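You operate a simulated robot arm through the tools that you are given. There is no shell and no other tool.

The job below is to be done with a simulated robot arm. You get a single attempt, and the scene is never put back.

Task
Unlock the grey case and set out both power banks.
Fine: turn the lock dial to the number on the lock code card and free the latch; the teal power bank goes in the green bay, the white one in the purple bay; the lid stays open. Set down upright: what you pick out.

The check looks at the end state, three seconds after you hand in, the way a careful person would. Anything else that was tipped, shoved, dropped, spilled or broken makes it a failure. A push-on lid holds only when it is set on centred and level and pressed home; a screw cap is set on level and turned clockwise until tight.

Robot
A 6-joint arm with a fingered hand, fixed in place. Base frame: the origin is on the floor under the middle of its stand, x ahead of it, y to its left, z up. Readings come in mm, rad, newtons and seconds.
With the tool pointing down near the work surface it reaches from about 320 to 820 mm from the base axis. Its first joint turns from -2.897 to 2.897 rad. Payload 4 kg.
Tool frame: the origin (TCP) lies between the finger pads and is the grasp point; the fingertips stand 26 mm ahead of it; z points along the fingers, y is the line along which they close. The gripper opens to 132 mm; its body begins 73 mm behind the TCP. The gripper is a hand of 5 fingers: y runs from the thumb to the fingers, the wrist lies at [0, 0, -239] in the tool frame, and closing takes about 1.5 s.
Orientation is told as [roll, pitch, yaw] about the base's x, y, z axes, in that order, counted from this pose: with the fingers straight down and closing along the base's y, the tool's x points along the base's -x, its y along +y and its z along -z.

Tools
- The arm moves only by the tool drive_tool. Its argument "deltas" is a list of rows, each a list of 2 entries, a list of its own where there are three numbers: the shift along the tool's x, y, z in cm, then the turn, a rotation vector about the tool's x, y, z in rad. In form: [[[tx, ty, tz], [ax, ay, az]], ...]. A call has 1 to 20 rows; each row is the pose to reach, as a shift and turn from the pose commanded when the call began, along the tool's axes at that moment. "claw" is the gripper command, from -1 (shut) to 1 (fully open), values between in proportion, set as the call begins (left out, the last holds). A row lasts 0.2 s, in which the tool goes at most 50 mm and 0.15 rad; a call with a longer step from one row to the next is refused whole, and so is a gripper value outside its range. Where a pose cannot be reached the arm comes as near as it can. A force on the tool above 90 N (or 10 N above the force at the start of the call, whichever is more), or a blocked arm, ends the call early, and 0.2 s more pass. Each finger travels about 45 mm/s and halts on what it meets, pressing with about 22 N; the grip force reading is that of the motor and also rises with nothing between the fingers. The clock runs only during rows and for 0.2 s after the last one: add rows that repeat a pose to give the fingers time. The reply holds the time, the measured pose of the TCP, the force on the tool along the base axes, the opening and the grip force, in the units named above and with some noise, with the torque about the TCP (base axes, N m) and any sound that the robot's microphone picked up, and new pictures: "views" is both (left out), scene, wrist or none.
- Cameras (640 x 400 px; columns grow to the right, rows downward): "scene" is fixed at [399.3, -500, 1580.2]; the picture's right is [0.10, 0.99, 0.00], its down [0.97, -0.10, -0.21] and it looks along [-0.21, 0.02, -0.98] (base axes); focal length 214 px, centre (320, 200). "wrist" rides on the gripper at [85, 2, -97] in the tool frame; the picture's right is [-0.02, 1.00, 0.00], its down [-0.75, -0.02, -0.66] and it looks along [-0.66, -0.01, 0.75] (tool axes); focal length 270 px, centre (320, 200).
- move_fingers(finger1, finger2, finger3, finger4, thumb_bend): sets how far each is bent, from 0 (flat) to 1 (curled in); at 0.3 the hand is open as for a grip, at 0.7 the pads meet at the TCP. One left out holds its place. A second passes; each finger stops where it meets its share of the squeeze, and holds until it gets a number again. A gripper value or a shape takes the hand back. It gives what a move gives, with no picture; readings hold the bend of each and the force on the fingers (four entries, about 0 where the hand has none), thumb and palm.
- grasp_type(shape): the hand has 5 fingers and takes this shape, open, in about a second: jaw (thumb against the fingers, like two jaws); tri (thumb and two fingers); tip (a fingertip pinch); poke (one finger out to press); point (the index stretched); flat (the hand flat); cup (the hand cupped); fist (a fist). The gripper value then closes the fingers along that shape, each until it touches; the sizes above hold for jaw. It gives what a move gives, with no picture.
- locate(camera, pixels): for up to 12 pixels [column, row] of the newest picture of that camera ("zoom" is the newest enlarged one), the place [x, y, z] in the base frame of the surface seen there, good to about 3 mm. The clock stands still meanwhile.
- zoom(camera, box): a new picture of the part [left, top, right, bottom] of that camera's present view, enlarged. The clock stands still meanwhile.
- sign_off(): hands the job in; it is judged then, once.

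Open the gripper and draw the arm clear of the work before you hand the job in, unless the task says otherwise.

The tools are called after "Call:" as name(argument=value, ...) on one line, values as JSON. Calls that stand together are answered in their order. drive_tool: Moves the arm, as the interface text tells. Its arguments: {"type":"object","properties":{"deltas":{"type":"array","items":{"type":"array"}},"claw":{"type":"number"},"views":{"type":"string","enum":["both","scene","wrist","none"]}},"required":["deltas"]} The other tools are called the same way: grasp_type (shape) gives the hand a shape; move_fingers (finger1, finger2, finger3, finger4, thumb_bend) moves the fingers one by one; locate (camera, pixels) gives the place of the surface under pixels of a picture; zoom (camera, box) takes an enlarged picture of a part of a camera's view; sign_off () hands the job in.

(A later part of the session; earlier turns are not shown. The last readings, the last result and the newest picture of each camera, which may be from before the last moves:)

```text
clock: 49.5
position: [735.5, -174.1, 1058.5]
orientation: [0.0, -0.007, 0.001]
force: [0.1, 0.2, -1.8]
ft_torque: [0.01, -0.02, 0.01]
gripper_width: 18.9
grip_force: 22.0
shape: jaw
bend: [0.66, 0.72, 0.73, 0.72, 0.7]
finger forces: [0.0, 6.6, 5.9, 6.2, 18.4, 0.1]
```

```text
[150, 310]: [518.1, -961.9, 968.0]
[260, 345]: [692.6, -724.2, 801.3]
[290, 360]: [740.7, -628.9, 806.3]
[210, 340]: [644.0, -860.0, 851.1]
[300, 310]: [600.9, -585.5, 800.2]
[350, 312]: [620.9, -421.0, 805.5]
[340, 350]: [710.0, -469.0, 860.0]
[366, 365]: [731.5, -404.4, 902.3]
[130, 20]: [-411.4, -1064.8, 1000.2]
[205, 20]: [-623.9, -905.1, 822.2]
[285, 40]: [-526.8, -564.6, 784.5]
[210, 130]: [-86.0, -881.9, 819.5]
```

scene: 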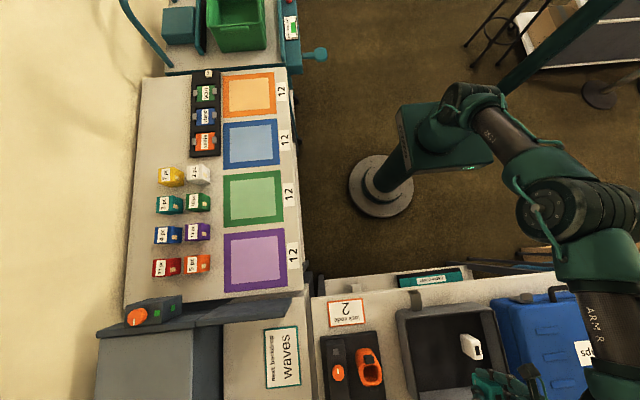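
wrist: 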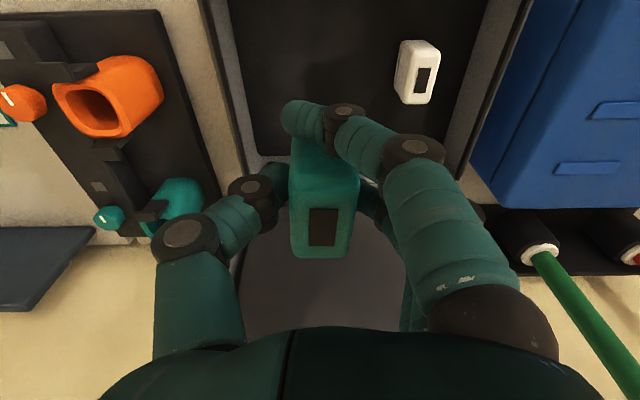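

The bank is secure. Everything on the way is below z≈970, so I carry it at z≈1058 to above the green bay (200,−720), turning the yaw by −π/2 along the way.

Call:
drive_tool(deltas=[[[2.68, -2.73, 0], [0, 0, 0.0785]], [[5.36, -5.46, 0], [0, 0, 0.157]], [[8.03, -8.19, 0], [0, 0, 0.2355]], [[10.71, -10.92, 0], [0, 0, 0.314]], [[13.39, -13.65, 0], [0, 0, 0.3925]], [[16.07, -16.38, 0], [0, 0, 0.471]], [[18.74, -19.11, 0], [0, 0, 0.5495]], [[21.42, -21.84, 0], [0, 0, 0.628]], [[24.1, -24.57, 0], [0, 0, 0.7065]], [[26.78, -27.3, 0], [0, 0, 0.785]], [[29.45, -30.03, 0], [0, 0, 0.8635]], [[32.13, -32.76, 0], [0, 0, 0.942]], [[34.81, -35.49, 0], [0, 0, 1.0205]], [[37.49, -38.22, 0], [0, 0, 1.099]], [[40.16, -40.95, 0], [0, 0, 1.1775]], [[42.84, -43.68, 0], [0, 0, 1.256]], [[45.52, -46.41, 0], [0, 0, 1.3345]], [[48.2, -49.14, 0], [0, 0, 1.413]], [[50.87, -51.87, 0], [0, 0, 1.4915]], [[53.55, -54.6, 0], [0, 0, 1.57]]], views="both")

```text
clock: 53.7
position: [199.6, -719.4, 1056.2]
orientation: [0.009, -0.003, -1.568]
force: [1.2, 0.8, -2.4]
ft_torque: [-0.05, 0.08, -0.03]
gripper_width: 18.8
grip_force: 22.1
shape: jaw
bend: [0.66, 0.72, 0.72, 0.72, 0.7]
finger forces: [0.0, 7.0, 6.0, 6.5, 18.7, 0.0]
```

scene: 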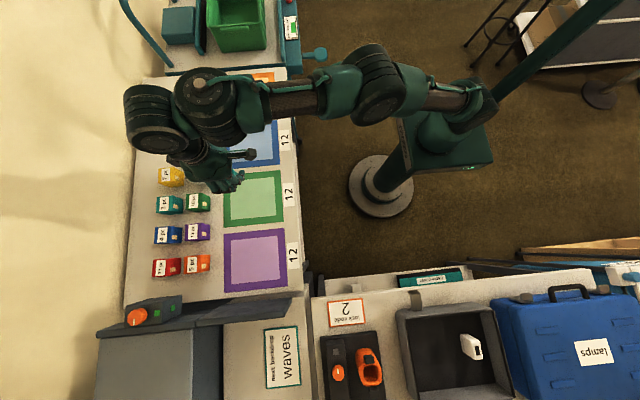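
wrist: 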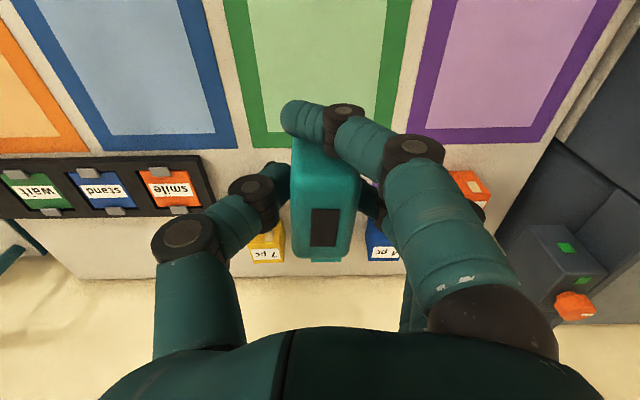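

The bank hangs above the green bay's centre (directly below is px ≈(320,58), inside the green square). I descend to just above the surface.

Call:
drive_tool(deltas=[[[0, 0, 4.0], [0, 0, 0]], [[0, 0, 8.0], [0, 0, 0]], [[0, 0, 12.0], [0, 0, 0]], [[0, 0, 16.0], [0, 0, 0]], [[0, 0, 19.0], [0, 0, 0]], [[0, 0, 20.4], [0, 0, 0]], [[0, 0, 20.8], [0, 0, 0]], [[0, 0, 20.8], [0, 0, 0]], [[0, 0, 20.8], [0, 0, 0]]], views="both")

```text
clock: 55.7
position: [199.7, -719.1, 846.6]
orientation: [0.008, 0.0, -1.571]
force: [-0.2, 0.0, -2.1]
ft_torque: [0.02, -0.03, -0.02]
gripper_width: 18.9
grip_force: 21.8
shape: jaw
bend: [0.66, 0.72, 0.72, 0.72, 0.7]
finger forces: [0.0, 7.1, 6.0, 6.2, 18.6, 0.1]
```

scene: 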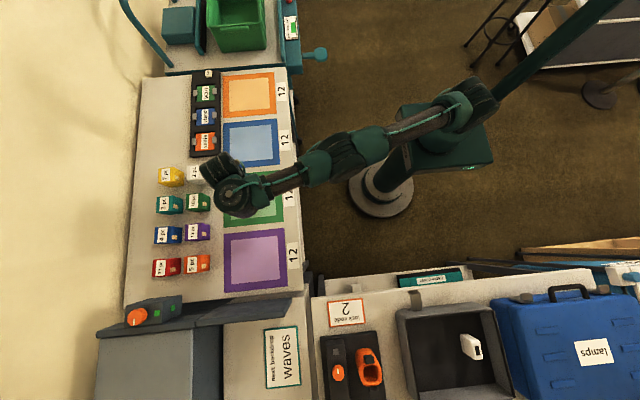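
wrist: 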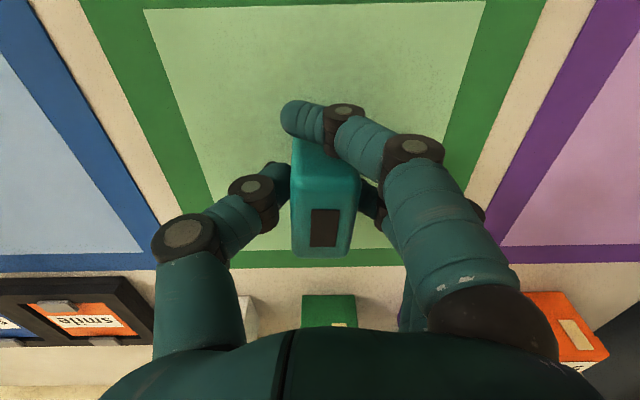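

The bank hangs just above the surface (force −2 N, its weight). I lower it slowly a few mm.

Call:
drive_tool(deltas=[[[0, 0, 0.1], [0, 0, 0]], [[0, 0, 0.2], [0, 0, 0]], [[0, 0, 0.3], [0, 0, 0]], [[0, 0, 0.3], [0, 0, 0]]], views="none")

```text
clock: 56.7
position: [199.9, -718.9, 843.5]
orientation: [0.007, -0.001, -1.57]
force: [0.2, -0.4, -1.5]
ft_torque: [0.03, 0.02, 0.0]
gripper_width: 18.6
grip_force: 22.7
shape: jaw
bend: [0.66, 0.72, 0.72, 0.72, 0.7]
finger forces: [0.0, 7.0, 5.8, 6.2, 18.6, 0.0]
```

Still hanging (−1.5 N). I lower a little more.

Call:
drive_tool(deltas=[[[0, 0, 0.1], [0, 0, 0]], [[0, 0, 0.2], [0, 0, 0]], [[0, 0, 0.2], [0, 0, 0]]], views="none")

```text
clock: 57.5
position: [199.4, -719.9, 842.7]
orientation: [0.006, -0.002, -1.571]
force: [0.6, -0.2, 4.8]
ft_torque: [-0.01, -0.13, 0.0]
gripper_width: 18.7
grip_force: 21.6
shape: jaw
bend: [0.66, 0.72, 0.72, 0.72, 0.71]
finger forces: [0.0, 7.3, 6.0, 6.4, 19.6, 0.0]
```

The bank has touched down (+4.8 N). I open the hand partly and then rise.

Call:
drive_tool(deltas=[[[0, 0, 0], [0, 0, 0]], [[0, 0, 0], [0, 0, 0]], [[0, 0, 0], [0, 0, 0]], [[0, 0, 0], [0, 0, 0]], [[0, 0, 0], [0, 0, 0]], [[0, 0, -2], [0, 0, 0]], [[0, 0, -5], [0, 0, 0]], [[0, 0, -9], [0, 0, 0]], [[0, 0, -13], [0, 0, 0]], [[0, 0, -17], [0, 0, 0]], [[0, 0, -21], [0, 0, 0]]], claw=0.1, views="both")

Call:
zoom(camera="wrist", box=[220, 0, 420, 150])

```text
clock: 59.9
position: [199.1, -718.9, 1053.2]
orientation: [0.007, 0.0, -1.572]
force: [-0.3, 0.5, -0.5]
ft_torque: [0.02, -0.02, 0.02]
gripper_width: 72.1
grip_force: 0.1
shape: jaw
bend: [0.72, 0.72, 0.72, 0.72, 0.7]
finger forces: [0.0, 0.1, 0.0, 0.0, 0.1, 0.0]
```

scene: 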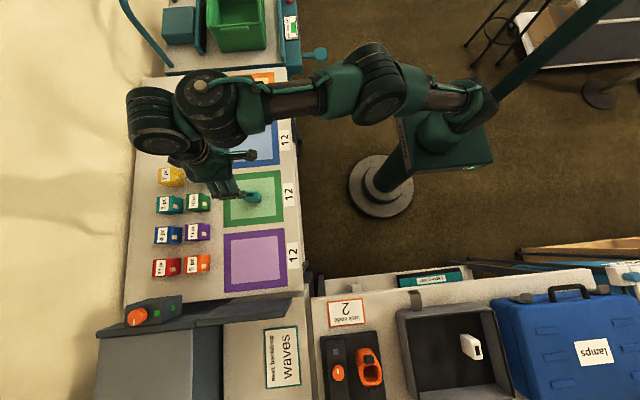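
wrist: 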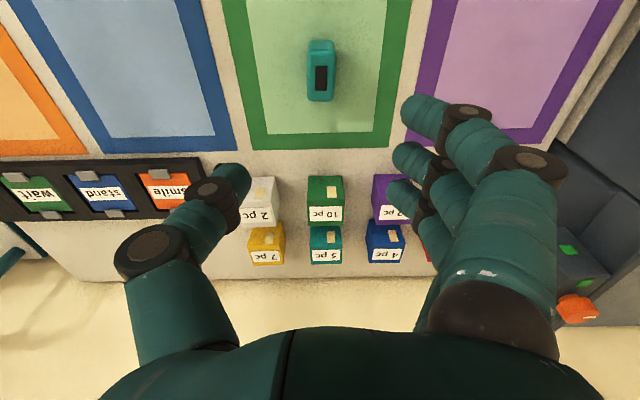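

```text
2.67 times, centred on (320, 75) of wrist
```

zoom: 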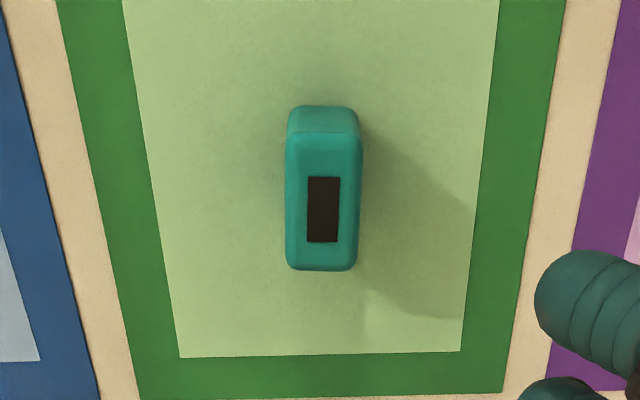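

The teal bank stands upright in the green bay. I go back to above the white bank (≈(740,−71)), undoing the yaw.

Call:
drive_tool(deltas=[[[3.24, 2.7, 0], [0, 0, -0.0785]], [[6.48, 5.4, 0], [0, 0, -0.157]], [[9.72, 8.1, 0], [0, 0, -0.2355]], [[12.96, 10.8, 0], [0, 0, -0.314]], [[16.2, 13.5, 0], [0, 0, -0.3925]], [[19.44, 16.2, 0], [0, 0, -0.471]], [[22.68, 18.9, 0], [0, 0, -0.5495]], [[25.92, 21.6, 0], [0, 0, -0.628]], [[29.16, 24.3, 0], [0, 0, -0.7065]], [[32.4, 27.0, 0], [0, 0, -0.785]], [[35.64, 29.7, 0], [0, 0, -0.8635]], [[38.88, 32.4, 0], [0, 0, -0.942]], [[42.12, 35.1, 0], [0, 0, -1.0205]], [[45.36, 37.8, 0], [0, 0, -1.099]], [[48.6, 40.5, 0], [0, 0, -1.1775]], [[51.84, 43.2, 0], [0, 0, -1.256]], [[55.08, 45.9, 0], [0, 0, -1.3345]], [[58.32, 48.6, 0], [0, 0, -1.413]], [[61.56, 51.3, 0], [0, 0, -1.4915]], [[64.8, 54.1, 0], [0, 0, -1.57]]], views="none")

Call:
drive_tool(deltas=[[[0, 0, 2], [0, 0, 0]], [[0, 0, 5], [0, 0, 0]], [[0, 0, 5], [0, 0, 0]]], views="both")

Call:
zoom(camera="wrist", box=[220, 0, 460, 170])

```text
clock: 64.1
position: [740.2, -70.4, 1054.4]
orientation: [0.0, -0.007, -0.002]
force: [0.4, -0.2, 0.1]
ft_torque: [0.0, 0.04, 0.03]
gripper_width: 72.2
grip_force: 0.0
shape: jaw
bend: [0.72, 0.72, 0.72, 0.72, 0.7]
finger forces: [0.0, 0.1, 0.1, 0.1, 0.0, 0.0]
out of reach, approached as far as the arm can: row 5, 6, 7, 8, 9, 10, 11, 12, 13, 14, 15, 16
```

```text
clock: 64.9
position: [740.5, -70.6, 1006.3]
orientation: [0.001, -0.007, -0.002]
force: [0.2, 0.1, -0.5]
ft_torque: [0.03, 0.0, 0.0]
gripper_width: 72.1
grip_force: 0.0
shape: jaw
bend: [0.72, 0.72, 0.72, 0.72, 0.7]
finger forces: [0.0, 0.0, 0.0, 0.0, 0.0, 0.0]
```

scene: 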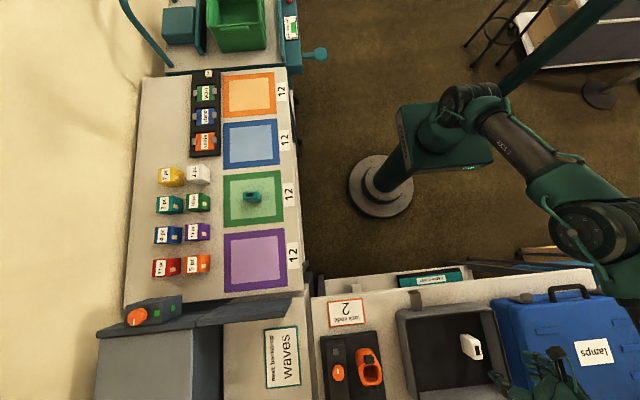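
wrist: 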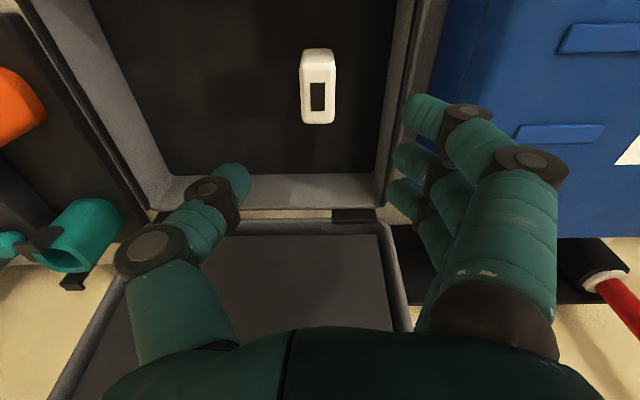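

```text
2.35 times, centred on (340, 85) of wrist
```

zoom: 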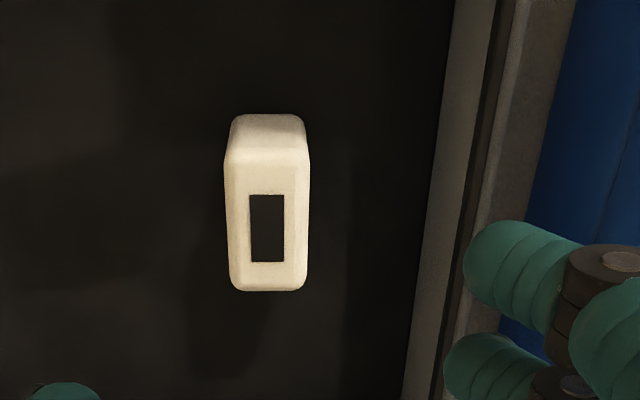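

The white bank is centred under the hand (px (318,91)). The case's right wall is near the fingers, so I narrow the opening to ~50 mm and shift 3 mm left before descending partway.

Call:
drive_tool(deltas=[[[0, -0.15, 1], [0, 0, 0]], [[0, -0.3, 3], [0, 0, 0]], [[0, -0.3, 5.5], [0, 0, 0]], [[0, -0.3, 8.0], [0, 0, 0]], [[0, -0.3, 8.0], [0, 0, 0]], [[0, -0.3, 8.0], [0, 0, 0]]], claw=-0.24, views="both")

```text
clock: 66.3
position: [741.9, -74.2, 925.7]
orientation: [-0.001, -0.006, 0.0]
force: [-0.3, 0.2, 0.0]
ft_torque: [0.0, -0.01, -0.01]
gripper_width: 50.9
grip_force: 0.1
shape: jaw
bend: [0.73, 0.73, 0.73, 0.73, 0.7]
finger forces: [0.1, 0.0, 0.0, 0.0, 0.0, 0.0]
```

scene: 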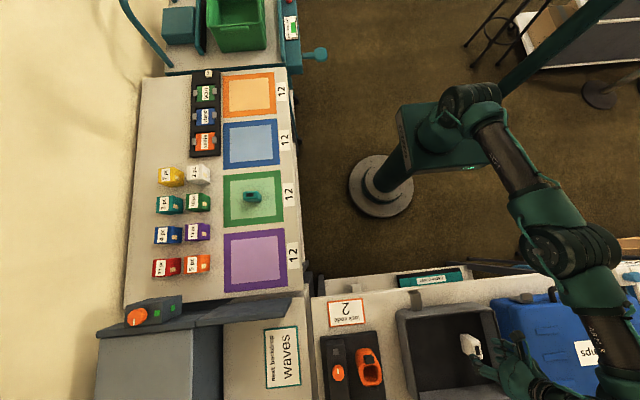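
wrist: 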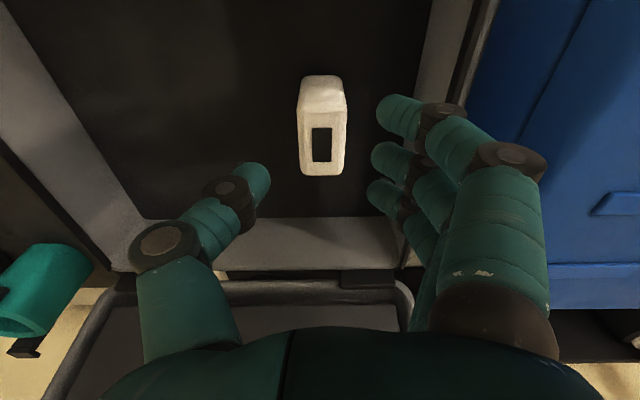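

I narrow a little more (~44 mm), and descend to z≈866 so the finger joints stay above the rim (z 880).

Call:
drive_tool(deltas=[[[0, 0.1, 0], [0, 0, 0]], [[0, 0.1, 0], [0, 0, 0]], [[0, 0.1, 2.0], [0, 0, 0]], [[0, 0.1, 4.0], [0, 0, 0]], [[0, 0.1, 5.2], [0, 0, 0]], [[0, 0.1, 6.0], [0, 0, 0]], [[0, 0.1, 6.0], [0, 0, 0]]], claw=-0.33, views="both")

```text
clock: 67.9
position: [754.3, -71.6, 867.6]
orientation: [-0.002, -0.007, -0.003]
force: [-0.7, 0.5, -0.3]
ft_torque: [0.0, -0.02, 0.01]
gripper_width: 45.1
grip_force: 0.0
shape: jaw
bend: [0.73, 0.73, 0.73, 0.73, 0.7]
finger forces: [0.0, 0.0, 0.1, 0.0, 0.0, 0.0]
out of reach, approached as far as the arm can: row 3, 4, 5, 6, 7
```

scene: 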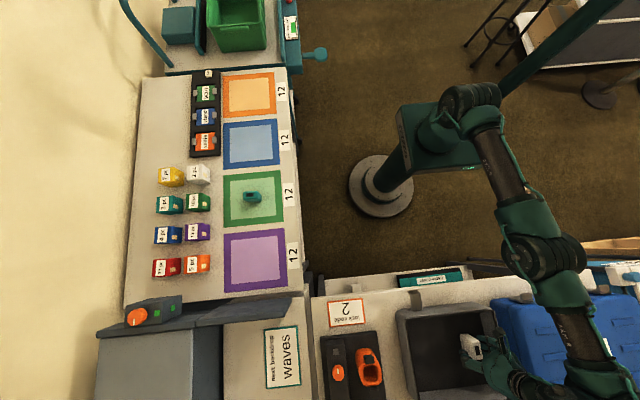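
wrist: 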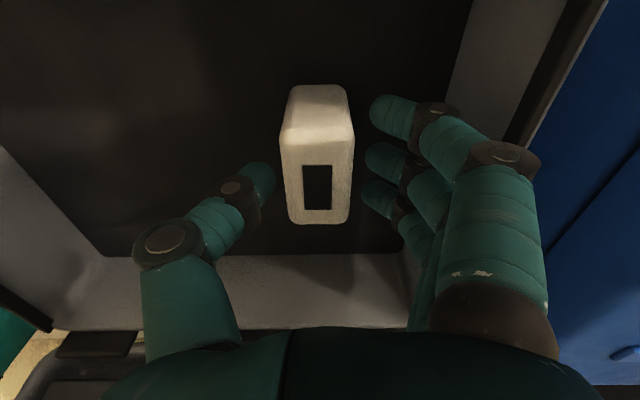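

The arm stopped 13 mm short in x ("out of reach", x=754 instead of 741). I rise 6 cm and retry with another approach, checking for which pose it reaches.

Call:
drive_tool(deltas=[[[0, 0, -3.0], [0, 0, 0]], [[0, 0, -6.0], [0, 0, 0]], [[0, 0, -10.0], [0, 0, 0]], [[0, 0, -14.0], [0, 0, 0]], [[0, 0, -14.0], [0, 0, 0]]], views="none")

```text
clock: 69.1
position: [752.6, -71.0, 1007.1]
orientation: [0.0, -0.005, -0.001]
force: [-0.3, 0.1, 0.8]
ft_torque: [0.03, 0.0, 0.02]
gripper_width: 44.6
grip_force: 0.0
shape: jaw
bend: [0.73, 0.73, 0.73, 0.73, 0.7]
finger forces: [0.0, 0.0, 0.1, 0.0, 0.0, 0.0]
```

I shift 12 mm back toward the robot at this height and see if it reaches.

Call:
drive_tool(deltas=[[[0.6, -0.1, 0], [0, 0, 0]], [[1.25, -0.1, 0], [0, 0, 0]], [[1.25, -0.1, 2.5], [0, 0, 0]], [[1.25, -0.1, 5.0], [0, 0, 0]], [[1.25, -0.1, 5.0], [0, 0, 0]]], views="none")

```text
clock: 70.3
position: [741.2, -70.5, 958.9]
orientation: [0.0, -0.006, 0.001]
force: [0.2, 0.1, 0.5]
ft_torque: [0.05, 0.0, 0.02]
gripper_width: 45.0
grip_force: 0.1
shape: jaw
bend: [0.73, 0.73, 0.73, 0.73, 0.7]
finger forces: [0.0, 0.1, 0.1, 0.1, 0.1, 0.0]
```

Reached (741,−70.5,959). I lower to 915 next.

Call:
drive_tool(deltas=[[[0, -0.1, 1.5], [0, 0, 0]], [[0, -0.1, 3.0], [0, 0, 0]], [[0, -0.1, 4.4], [0, 0, 0]], [[0, -0.1, 4.4], [0, 0, 0]]], views="none")

```text
clock: 71.3
position: [743.8, -72.6, 913.7]
orientation: [-0.001, -0.003, -0.003]
force: [0.8, 0.0, -0.8]
ft_torque: [-0.02, 0.0, -0.01]
gripper_width: 45.0
grip_force: 0.0
shape: jaw
bend: [0.73, 0.73, 0.73, 0.73, 0.7]
finger forces: [0.0, 0.0, 0.1, 0.1, 0.0, 0.0]
out of reach, approached as far as the arm can: row 3
```

The arm seems to be in another wrist configuration after the last travel (forearm rolled). I look at the arm closely.

Call:
zoom(camera="scene", box=[420, 60, 640, 400])

Call:
drive_tool(deltas=[[[0, 0, -4.0], [0, 0, 0]], [[0, 0, -8.0], [0, 0, 0]], [[0, 0, -12.0], [0, 0, 0]], [[0, 0, -14.0], [0, 0, 0]]], views="both")

Call:
zoom(camera="scene", box=[420, 60, 640, 400])

```text
1.18 times, centred on (530, 230) of scene
```

zoom: 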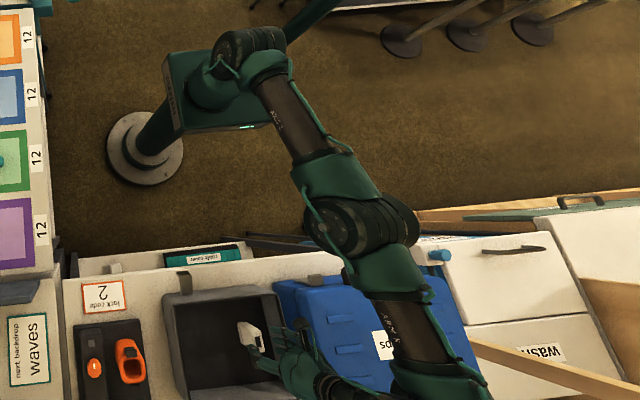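

```text
clock: 72.3
position: [739.7, -74.1, 1054.1]
orientation: [0.001, -0.006, 0.0]
force: [0.5, 0.5, -0.3]
ft_torque: [0.0, -0.04, 0.01]
gripper_width: 44.7
grip_force: 0.0
shape: jaw
bend: [0.73, 0.73, 0.73, 0.73, 0.7]
finger forces: [0.0, 0.1, 0.0, 0.0, 0.0, 0.1]
```

scene: 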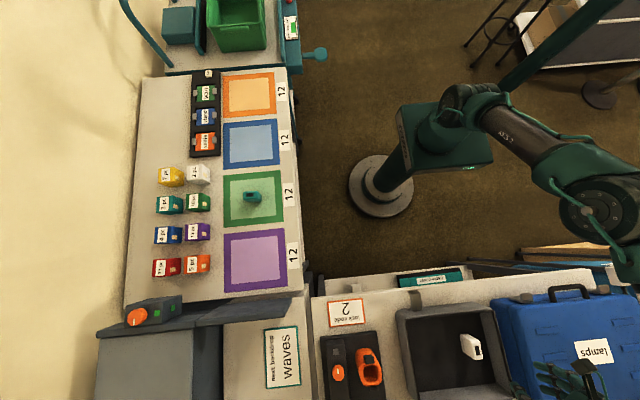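
wrist: 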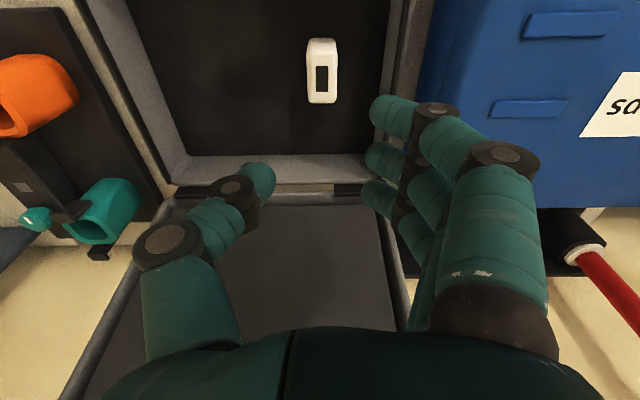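

```text
1.18 times, centred on (530, 230) of scene
```

zoom: 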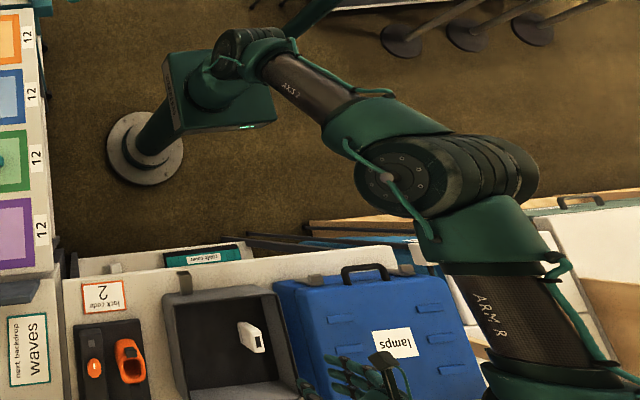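

To understand the reach limit, I test moving back to (640,−130,1110), which was reachable before.

Call:
drive_tool(deltas=[[[2.5, -1.4, -1.5], [0, 0, 0]], [[5.0, -2.8, -3.0], [0, 0, 0]], [[7.5, -4.2, -4.5], [0, 0, 0]], [[10.0, -5.6, -5.6], [0, 0, 0]], [[10.0, -5.6, -5.6], [0, 0, 0]]], views="none")

Call:
drive_tool(deltas=[[[3, 0, 0], [0, 0, 0]], [[6, 0, 0], [0, 0, 0]], [[9, 0, 0], [0, 0, 0]], [[12, 0, 0], [0, 0, 0]], [[15, 0, 0], [0, 0, 0]]], views="scene")

```text
clock: 73.5
position: [640.8, -129.9, 1107.5]
orientation: [-0.001, -0.007, 0.001]
force: [-0.6, 0.3, 0.3]
ft_torque: [-0.02, 0.0, 0.0]
gripper_width: 45.0
grip_force: 0.1
shape: jaw
bend: [0.73, 0.73, 0.73, 0.73, 0.7]
finger forces: [0.1, 0.0, 0.1, 0.1, 0.1, 0.0]
```

```text
clock: 74.7
position: [534.6, -93.9, 1174.8]
orientation: [-0.015, 0.012, -0.034]
force: [0.0, -0.3, 0.0]
ft_torque: [0.07, -0.03, -0.01]
gripper_width: 44.3
grip_force: 0.1
shape: jaw
bend: [0.73, 0.73, 0.73, 0.73, 0.7]
finger forces: [0.1, 0.1, 0.0, 0.1, 0.1, 0.0]
out of reach, approached as far as the arm can: row 1, 2, 3, 4, 5
```

scene: 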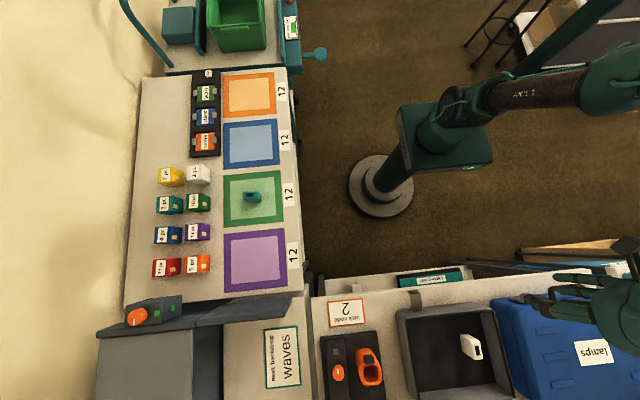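

In this arm configuration the inner reach is limited (r≥~757 mm at z 866). I return above the white bank; then I'll tilt the hand a few degrees so that the TCP can be centred on it.

Call:
drive_tool(deltas=[[[-3.4, 0.4, 2.0], [0, 0, 0]], [[-6.9, 0.7, 4.0], [0, 0, 0]], [[-10.3, 1.1, 6.0], [0, 0, 0]], [[-13.7, 1.5, 8.1], [0, 0, 0]], [[-17.2, 1.8, 10.1], [0, 0, 0]], [[-20.6, 2.2, 12.1], [0, 0, 0]], [[-20.6, 2.2, 12.1], [0, 0, 0]]], views="none")

```text
clock: 76.3
position: [710.1, -87.6, 995.0]
orientation: [-0.01, -0.005, -0.025]
force: [-0.2, -0.7, 1.7]
ft_torque: [0.08, -0.03, -0.01]
gripper_width: 44.3
grip_force: 0.0
shape: jaw
bend: [0.73, 0.73, 0.73, 0.73, 0.7]
finger forces: [0.1, 0.1, 0.0, 0.1, 0.0, 0.0]
out of reach, approached as far as the arm can: row 1, 2, 3, 4, 5, 6, 7
```

The command base was the unreached target; I now command the move from there to (741,−72,1054).

Call:
drive_tool(deltas=[[[-1.5, 1.2, -2.3], [0, 0, 0]], [[-3.0, 2.4, -4.6], [0, 0, 0]], [[-4.4, 3.6, -6.8], [0, 0, 0]], [[-4.4, 3.6, -6.8], [0, 0, 0]]], views="both")

```text
clock: 77.3
position: [739.1, -71.3, 1056.1]
orientation: [0.001, -0.004, 0.0]
force: [0.2, 0.3, -0.9]
ft_torque: [0.0, -0.02, 0.03]
gripper_width: 44.4
grip_force: 0.0
shape: jaw
bend: [0.73, 0.73, 0.73, 0.73, 0.7]
finger forces: [0.0, 0.1, 0.0, 0.0, 0.0, 0.0]
```

scene: 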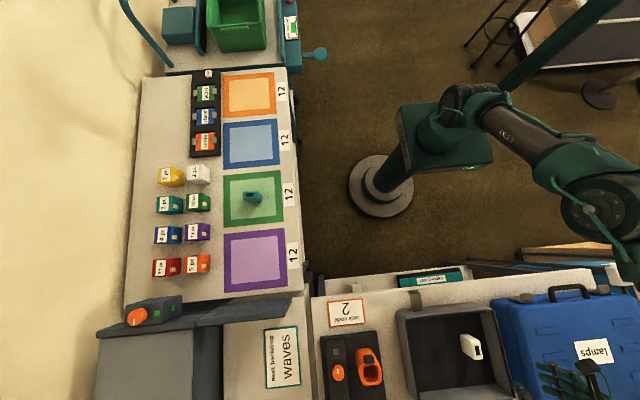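
wrist: 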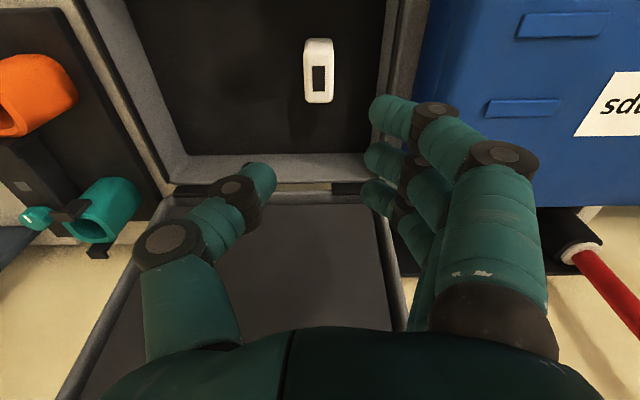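

Above the white bank again. I descend with a slight +0.07 rad tilt about tool y so the wrist stays at larger radius while the TCP is on the bank.

Call:
drive_tool(deltas=[[[0, 0, 3], [0, 0.035, 0]], [[-0.1, -0.05, 7], [0, 0.07, 0]], [[-0.2, -0.1, 10.5], [0, 0.07, 0]], [[-0.2, -0.1, 13], [0, 0.07, 0]], [[-0.2, -0.1, 14], [0, 0.07, 0]], [[-0.2, -0.1, 14], [0, 0.07, 0]]], views="none")

```text
clock: 78.7
position: [742.2, -71.5, 915.8]
orientation: [0.0, 0.065, 0.001]
force: [0.0, 0.0, -0.3]
ft_torque: [0.03, 0.02, 0.02]
gripper_width: 44.2
grip_force: 0.1
shape: jaw
bend: [0.73, 0.73, 0.73, 0.73, 0.7]
finger forces: [0.0, 0.0, 0.0, 0.0, 0.0, 0.1]
```

No reach complaint at z=916 with this tilt. I continue down to z≈866.

Call:
drive_tool(deltas=[[[0.08, 0, 1.5], [0, 0, 0]], [[0.16, 0, 3.0], [0, 0, 0]], [[0.25, 0, 4.2], [0, 0, 0]], [[0.33, 0, 5.0], [0, 0, 0]], [[0.33, 0, 5.0], [0, 0, 0]]], views="both")

```text
clock: 79.9
position: [735.5, -71.4, 867.0]
orientation: [-0.002, 0.064, -0.003]
force: [-0.2, 0.1, -0.7]
ft_torque: [-0.02, -0.02, -0.01]
gripper_width: 44.2
grip_force: 0.0
shape: jaw
bend: [0.73, 0.73, 0.73, 0.73, 0.7]
finger forces: [0.0, 0.1, 0.0, 0.1, 0.0, 0.1]
```

scene: 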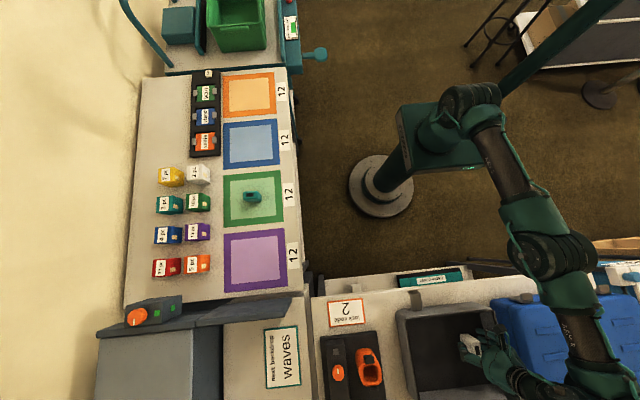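
wrist: 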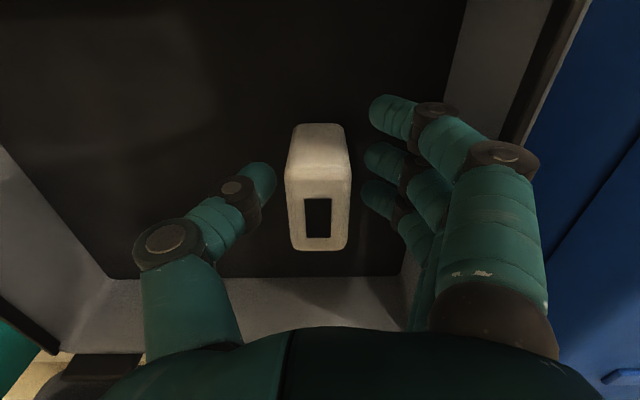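

Reached without complaint; the TCP is 5 mm short of the bank's centre, so I shift +5 mm in x and then close on it.

Call:
drive_tool(deltas=[[[-0.5, 0, 0], [0, 0, 0]], [[-0.5, 0, 0], [0, 0, 0]]], views="none")

Call:
drive_tool(deltas=[[[0, 0, 0], [0, 0, 0]], [[0, 0, 0], [0, 0, 0]], [[0, 0, 0], [0, 0, 0]], [[0, 0, 0], [0, 0, 0]], [[0, 0, 0], [0, 0, 0]], [[0, 0, 0], [0, 0, 0]]], claw=-1, views="both")

```text
clock: 80.5
position: [740.8, -72.7, 867.5]
orientation: [0.0, 0.065, 0.0]
force: [-0.6, -0.6, 0.1]
ft_torque: [-0.03, 0.03, -0.01]
gripper_width: 44.2
grip_force: 0.0
shape: jaw
bend: [0.73, 0.73, 0.73, 0.73, 0.7]
finger forces: [0.0, 0.1, 0.0, 0.0, 0.0, 0.0]
```

```text
clock: 81.9
position: [740.6, -72.3, 867.4]
orientation: [0.0, 0.063, -0.001]
force: [-0.4, -1.5, 2.3]
ft_torque: [0.03, 0.0, -0.01]
gripper_width: 16.6
grip_force: 21.9
shape: jaw
bend: [0.66, 0.72, 0.72, 0.73, 0.71]
finger forces: [0.1, 8.0, 7.9, 1.8, 18.5, 0.0]
```

scene: 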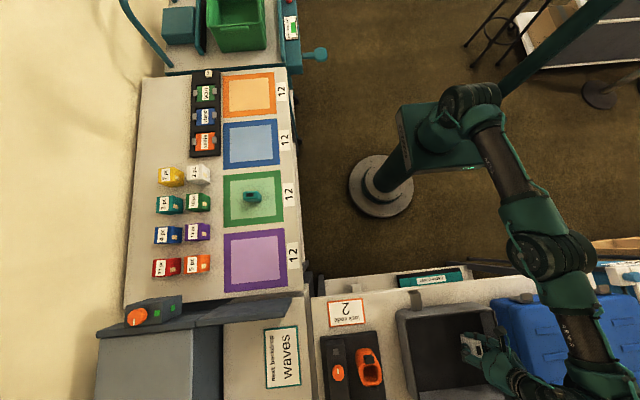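
wrist: 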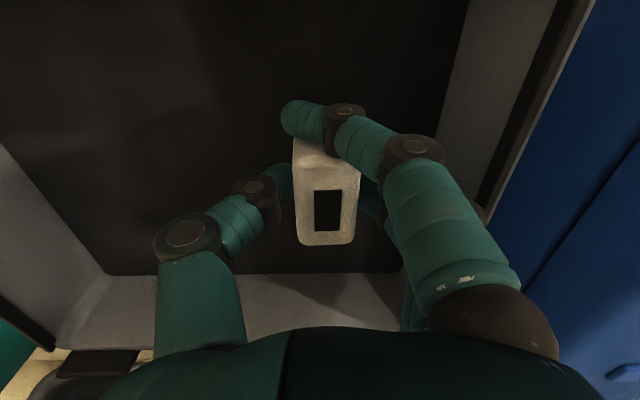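

Grip is firm (8+8+2 N vs 18.5 N). I lift straight up 190 mm.

Call:
drive_tool(deltas=[[[0.06, 0, -1.0], [0, 0, 0]], [[0.19, 0, -3.0], [0, 0, 0]], [[0.38, 0, -6.0], [0, 0, 0]], [[0.64, 0, -10.0], [0, 0, 0]], [[0.9, 0, -14.0], [0, 0, 0]], [[1.15, 0, -18.0], [0, 0, 0]], [[1.22, 0, -19.0], [0, 0, 0]], [[1.22, 0, -19.0], [0, 0, 0]]], views="both")

```text
clock: 83.7
position: [739.7, -73.9, 1056.9]
orientation: [-0.001, 0.063, 0.001]
force: [-0.5, 0.3, -0.3]
ft_torque: [-0.01, 0.01, -0.03]
gripper_width: 16.2
grip_force: 21.9
shape: jaw
bend: [0.66, 0.72, 0.72, 0.73, 0.71]
finger forces: [0.0, 8.2, 8.1, 1.8, 17.3, 0.0]
```

scene: 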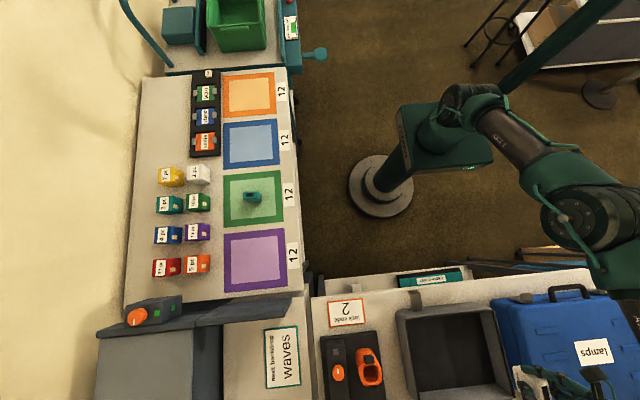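
wrist: 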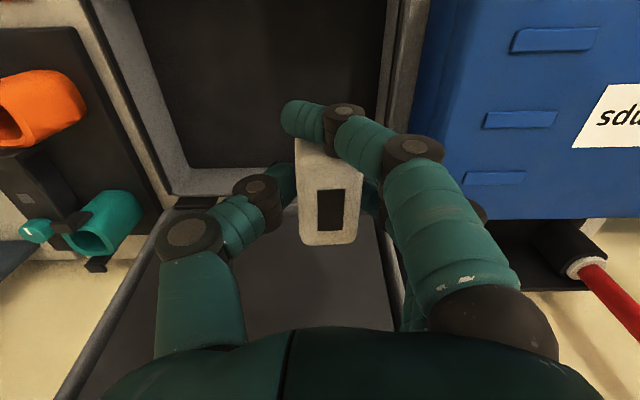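

The white bank is lifted clear. I carry it on an arc (radius ~745→793 mm, z≈1057) to above the purple bay (388,−692), yawing about the vertical so it stays upright.

Call:
drive_tool(deltas=[[[0.21, -3.76, 0.01], [-0.0052, 0, 0.0825]], [[0.61, -7.53, 0.04], [-0.0104, 0, 0.165]], [[1.21, -11.28, 0.08], [-0.0156, 0, 0.2474]], [[1.99, -15.01, 0.13], [-0.0208, 0, 0.3299]], [[2.96, -18.71, 0.19], [-0.026, 0, 0.4123]], [[4.13, -22.36, 0.26], [-0.0312, 0, 0.4948]], [[5.49, -25.97, 0.35], [-0.0364, 0, 0.5773]], [[7.04, -29.51, 0.44], [-0.0416, 0, 0.6597]], [[8.75, -32.98, 0.55], [-0.0469, 0, 0.7422]], [[10.66, -36.37, 0.67], [-0.0521, 0, 0.8247]], [[12.74, -39.67, 0.8], [-0.0573, 0, 0.9071]], [[15.0, -42.87, 0.95], [-0.0625, 0, 0.9896]], [[17.43, -45.96, 1.1], [-0.0677, 0, 1.0721]], [[20.0, -48.94, 1.26], [-0.0729, 0, 1.1545]], [[22.74, -51.79, 1.44], [-0.0781, 0, 1.237]], [[25.63, -54.5, 1.62], [-0.0833, 0, 1.3195]], [[28.66, -57.07, 1.81], [-0.0885, 0, 1.4019]], [[31.83, -59.5, 2.01], [-0.0937, 0, 1.4844]], [[35.13, -61.77, 2.22], [-0.0989, 0, 1.5669]], [[35.13, -61.77, 2.22], [-0.0989, 0, 1.5669]]], views="both")

```text
clock: 87.9
position: [366.6, -657.9, 1048.8]
orientation: [-0.001, 0.061, -1.57]
force: [0.2, 0.3, -1.3]
ft_torque: [-0.01, 0.0, 0.01]
gripper_width: 15.8
grip_force: 22.2
shape: jaw
bend: [0.66, 0.72, 0.72, 0.73, 0.71]
finger forces: [0.1, 7.9, 7.9, 2.0, 16.8, 0.0]
out of reach, approached as far as the arm can: row 7, 8, 9, 10, 11, 12, 13, 14, 15, 16, 17, 18, 19, 20
```

scene: 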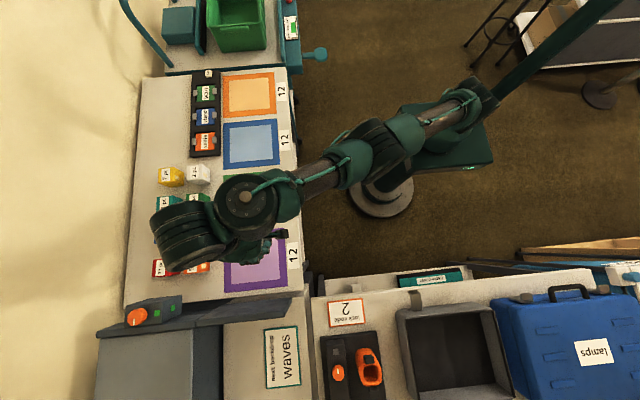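
wrist: 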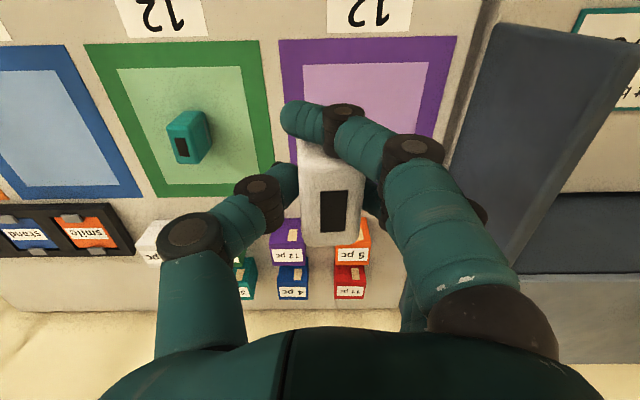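

At this height the arm only reaches r≈753 (366.6,−658); lower it reaches farther. The bank is still firmly held, so I descend to z≈897 and check the position.

Call:
drive_tool(deltas=[[[-0.05, -0.1, 4.0], [0, 0, 0]], [[-0.1, -0.2, 8.0], [0, 0, 0]], [[-0.16, -0.3, 12.0], [0, 0, 0]], [[-0.11, -0.4, 16.0], [0, 0, 0]], [[-0.11, -0.4, 16.0], [0, 0, 0]]], views="both")

```text
clock: 89.1
position: [364.4, -648.8, 890.5]
orientation: [-0.002, 0.063, -1.572]
force: [-1.1, 0.4, -1.7]
ft_torque: [0.0, 0.0, 0.02]
gripper_width: 15.7
grip_force: 22.0
shape: jaw
bend: [0.66, 0.72, 0.72, 0.73, 0.71]
finger forces: [0.0, 7.7, 7.8, 1.8, 16.2, 0.0]
```

scene: 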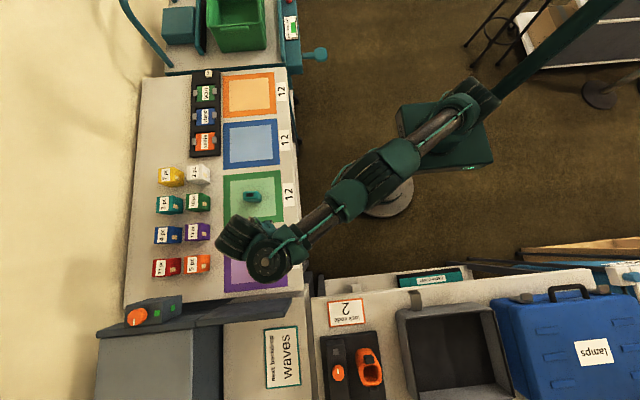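
wrist: 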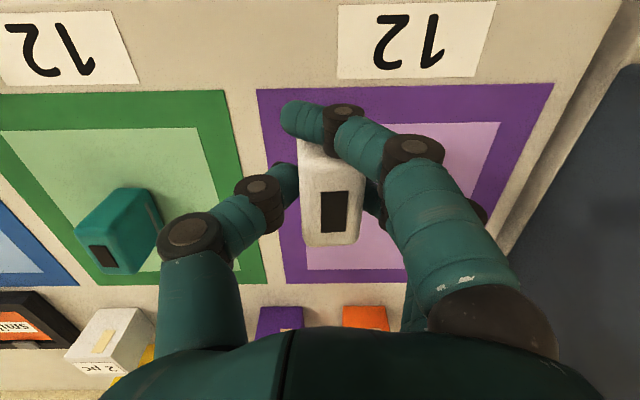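

At (364,−649,890) with good reach. I shift to (385,−685) over the purple bay's inner area.

Call:
drive_tool(deltas=[[[-1.2, 0.7, -0.08], [0, 0, 0]], [[-2.4, 1.4, -0.15], [0, 0, 0]], [[-3.61, 2.06, -0.23], [0, 0, 0]], [[-3.61, 2.06, -0.23], [0, 0, 0]]], views="wrist")

```text
clock: 90.1
position: [385.1, -683.6, 890.8]
orientation: [-0.003, 0.062, -1.57]
force: [-0.2, -0.4, -1.1]
ft_torque: [0.0, 0.03, 0.0]
gripper_width: 15.9
grip_force: 21.7
shape: jaw
bend: [0.66, 0.72, 0.72, 0.73, 0.71]
finger forces: [0.0, 7.7, 7.9, 1.8, 16.4, 0.0]
```

wrist: 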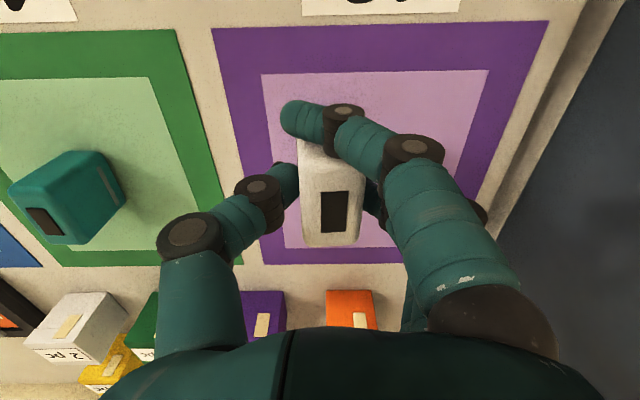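

Over the purple square. I shift 12 mm more to the centre and lower to z≈857.

Call:
drive_tool(deltas=[[[-0.06, 0.6, 1.0], [0, 0, 0]], [[-0.13, 1.2, 2.0], [0, 0, 0]], [[-0.19, 1.2, 3.0], [0, 0, 0]], [[-0.21, 1.2, 3.3], [0, 0, 0]], [[-0.21, 1.2, 3.3], [0, 0, 0]], [[-0.21, 1.2, 3.3], [0, 0, 0]]], views="both")

```text
clock: 91.5
position: [397.9, -685.7, 856.5]
orientation: [0.0, 0.061, -1.571]
force: [0.2, -0.6, -2.1]
ft_torque: [0.01, 0.0, 0.0]
gripper_width: 15.5
grip_force: 22.3
shape: jaw
bend: [0.66, 0.72, 0.72, 0.73, 0.71]
finger forces: [0.0, 7.7, 7.8, 1.8, 16.3, 0.0]
```

scene: 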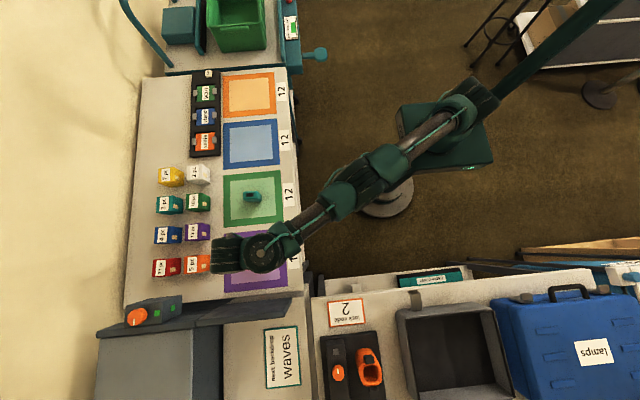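
wrist: 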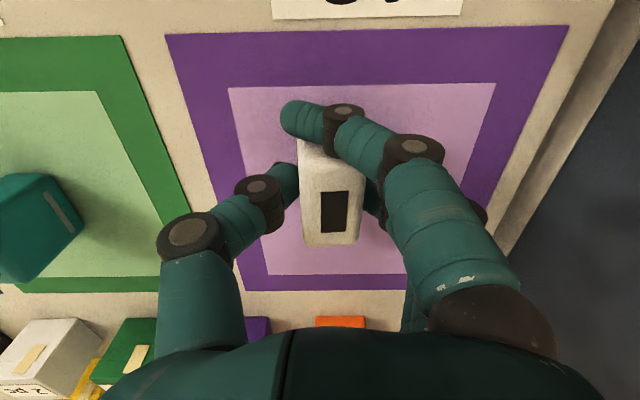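

Force −2 N: still hanging just above the bay. I lower it in 1 mm steps.

Call:
drive_tool(deltas=[[[0, 0, 0.1], [0, 0, 0]], [[0, 0, 0.2], [0, 0, 0]], [[-0.01, 0, 0.3], [0, 0, 0]], [[-0.01, 0, 0.3], [0, 0, 0]]], views="none")

Call:
zoom(camera="wrist", box=[240, 80, 440, 280])

```text
clock: 92.5
position: [396.7, -685.8, 853.5]
orientation: [0.0, 0.063, -1.572]
force: [-0.4, 0.0, -1.6]
ft_torque: [-0.02, 0.01, -0.02]
gripper_width: 15.8
grip_force: 22.2
shape: jaw
bend: [0.66, 0.72, 0.72, 0.73, 0.71]
finger forces: [0.1, 7.7, 7.9, 1.7, 16.3, 0.0]
```

```text
2.00 times, centred on (340, 180) of wrist
```

zoom: 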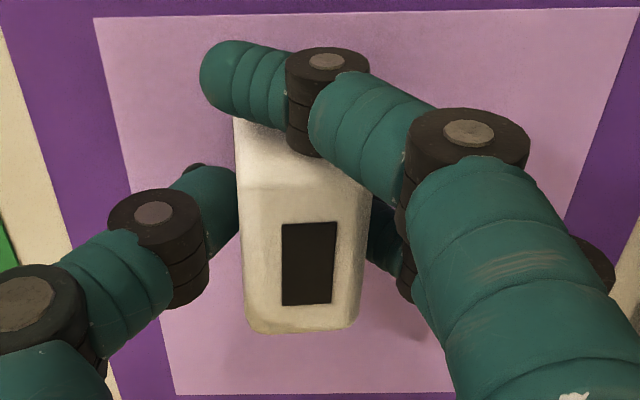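

Still hanging; I lower further.

Call:
drive_tool(deltas=[[[0, 0, 0.1], [0, 0, 0]], [[0, 0, 0.2], [0, 0, 0]], [[0, 0, 0.2], [0, 0, 0]]], views="none")

```text
clock: 93.3
position: [397.6, -685.1, 850.7]
orientation: [0.0, 0.061, -1.569]
force: [-0.1, -0.6, 1.7]
ft_torque: [0.0, -0.01, -0.02]
gripper_width: 15.8
grip_force: 22.0
shape: jaw
bend: [0.66, 0.72, 0.72, 0.73, 0.71]
finger forces: [0.0, 7.8, 7.9, 2.1, 17.1, 0.1]
```

Contact begins (+1.7 N). One more millimetre for a firm stand.

Call:
drive_tool(deltas=[[[0, 0, 0.1], [0, 0, 0]], [[0, 0, 0.1], [0, 0, 0]]], views="none")

```text
clock: 93.9
position: [397.9, -685.8, 850.0]
orientation: [0.001, 0.061, -1.57]
force: [-1.8, -0.4, 9.2]
ft_torque: [-0.01, -0.06, -0.01]
gripper_width: 16.1
grip_force: 21.9
shape: jaw
bend: [0.66, 0.72, 0.72, 0.73, 0.71]
finger forces: [0.1, 8.2, 8.0, 2.0, 19.3, 0.1]
```

The bank stands (+9 N). I open the hand and rise slowly 70 mm.

Call:
drive_tool(deltas=[[[0, 0, 0], [0, 0, 0]], [[0, 0, 0], [0, 0, 0]], [[0, 0, 0], [0, 0, 0]], [[0, 0, 0], [0, 0, 0]], [[0, 0, 0], [0, 0, 0]], [[0, 0, 0], [0, 0, 0]], [[0.06, 0, -1.0], [0, 0, 0]], [[0.19, 0, -3.0], [0, 0, 0]], [[0.31, 0, -5.0], [0, 0, 0]], [[0.44, 0, -7.0], [0, 0, 0]], [[0.44, 0, -7.0], [0, 0, 0]]], claw=0.1, views="both")

```text
clock: 96.3
position: [397.5, -685.8, 920.7]
orientation: [-0.001, 0.061, -1.571]
force: [-0.9, -0.3, -0.1]
ft_torque: [0.02, -0.02, 0.01]
gripper_width: 71.8
grip_force: 0.1
shape: jaw
bend: [0.72, 0.72, 0.72, 0.72, 0.7]
finger forces: [0.0, 0.0, 0.1, 0.0, 0.0, 0.0]
```

scene: 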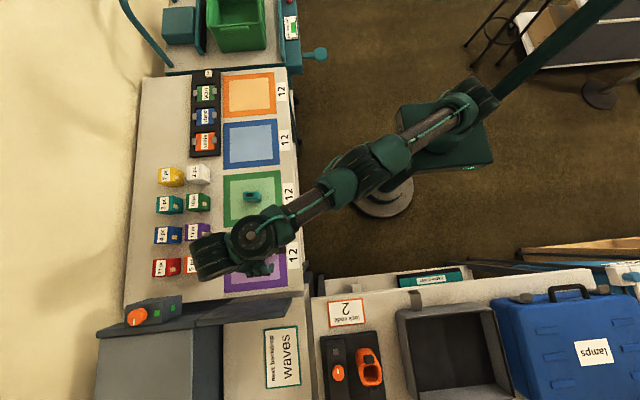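
wrist: 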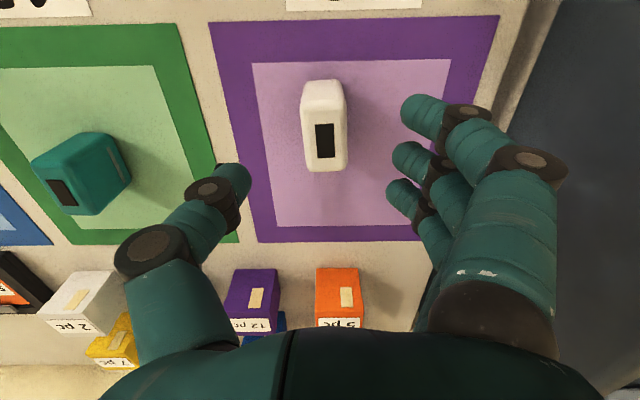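

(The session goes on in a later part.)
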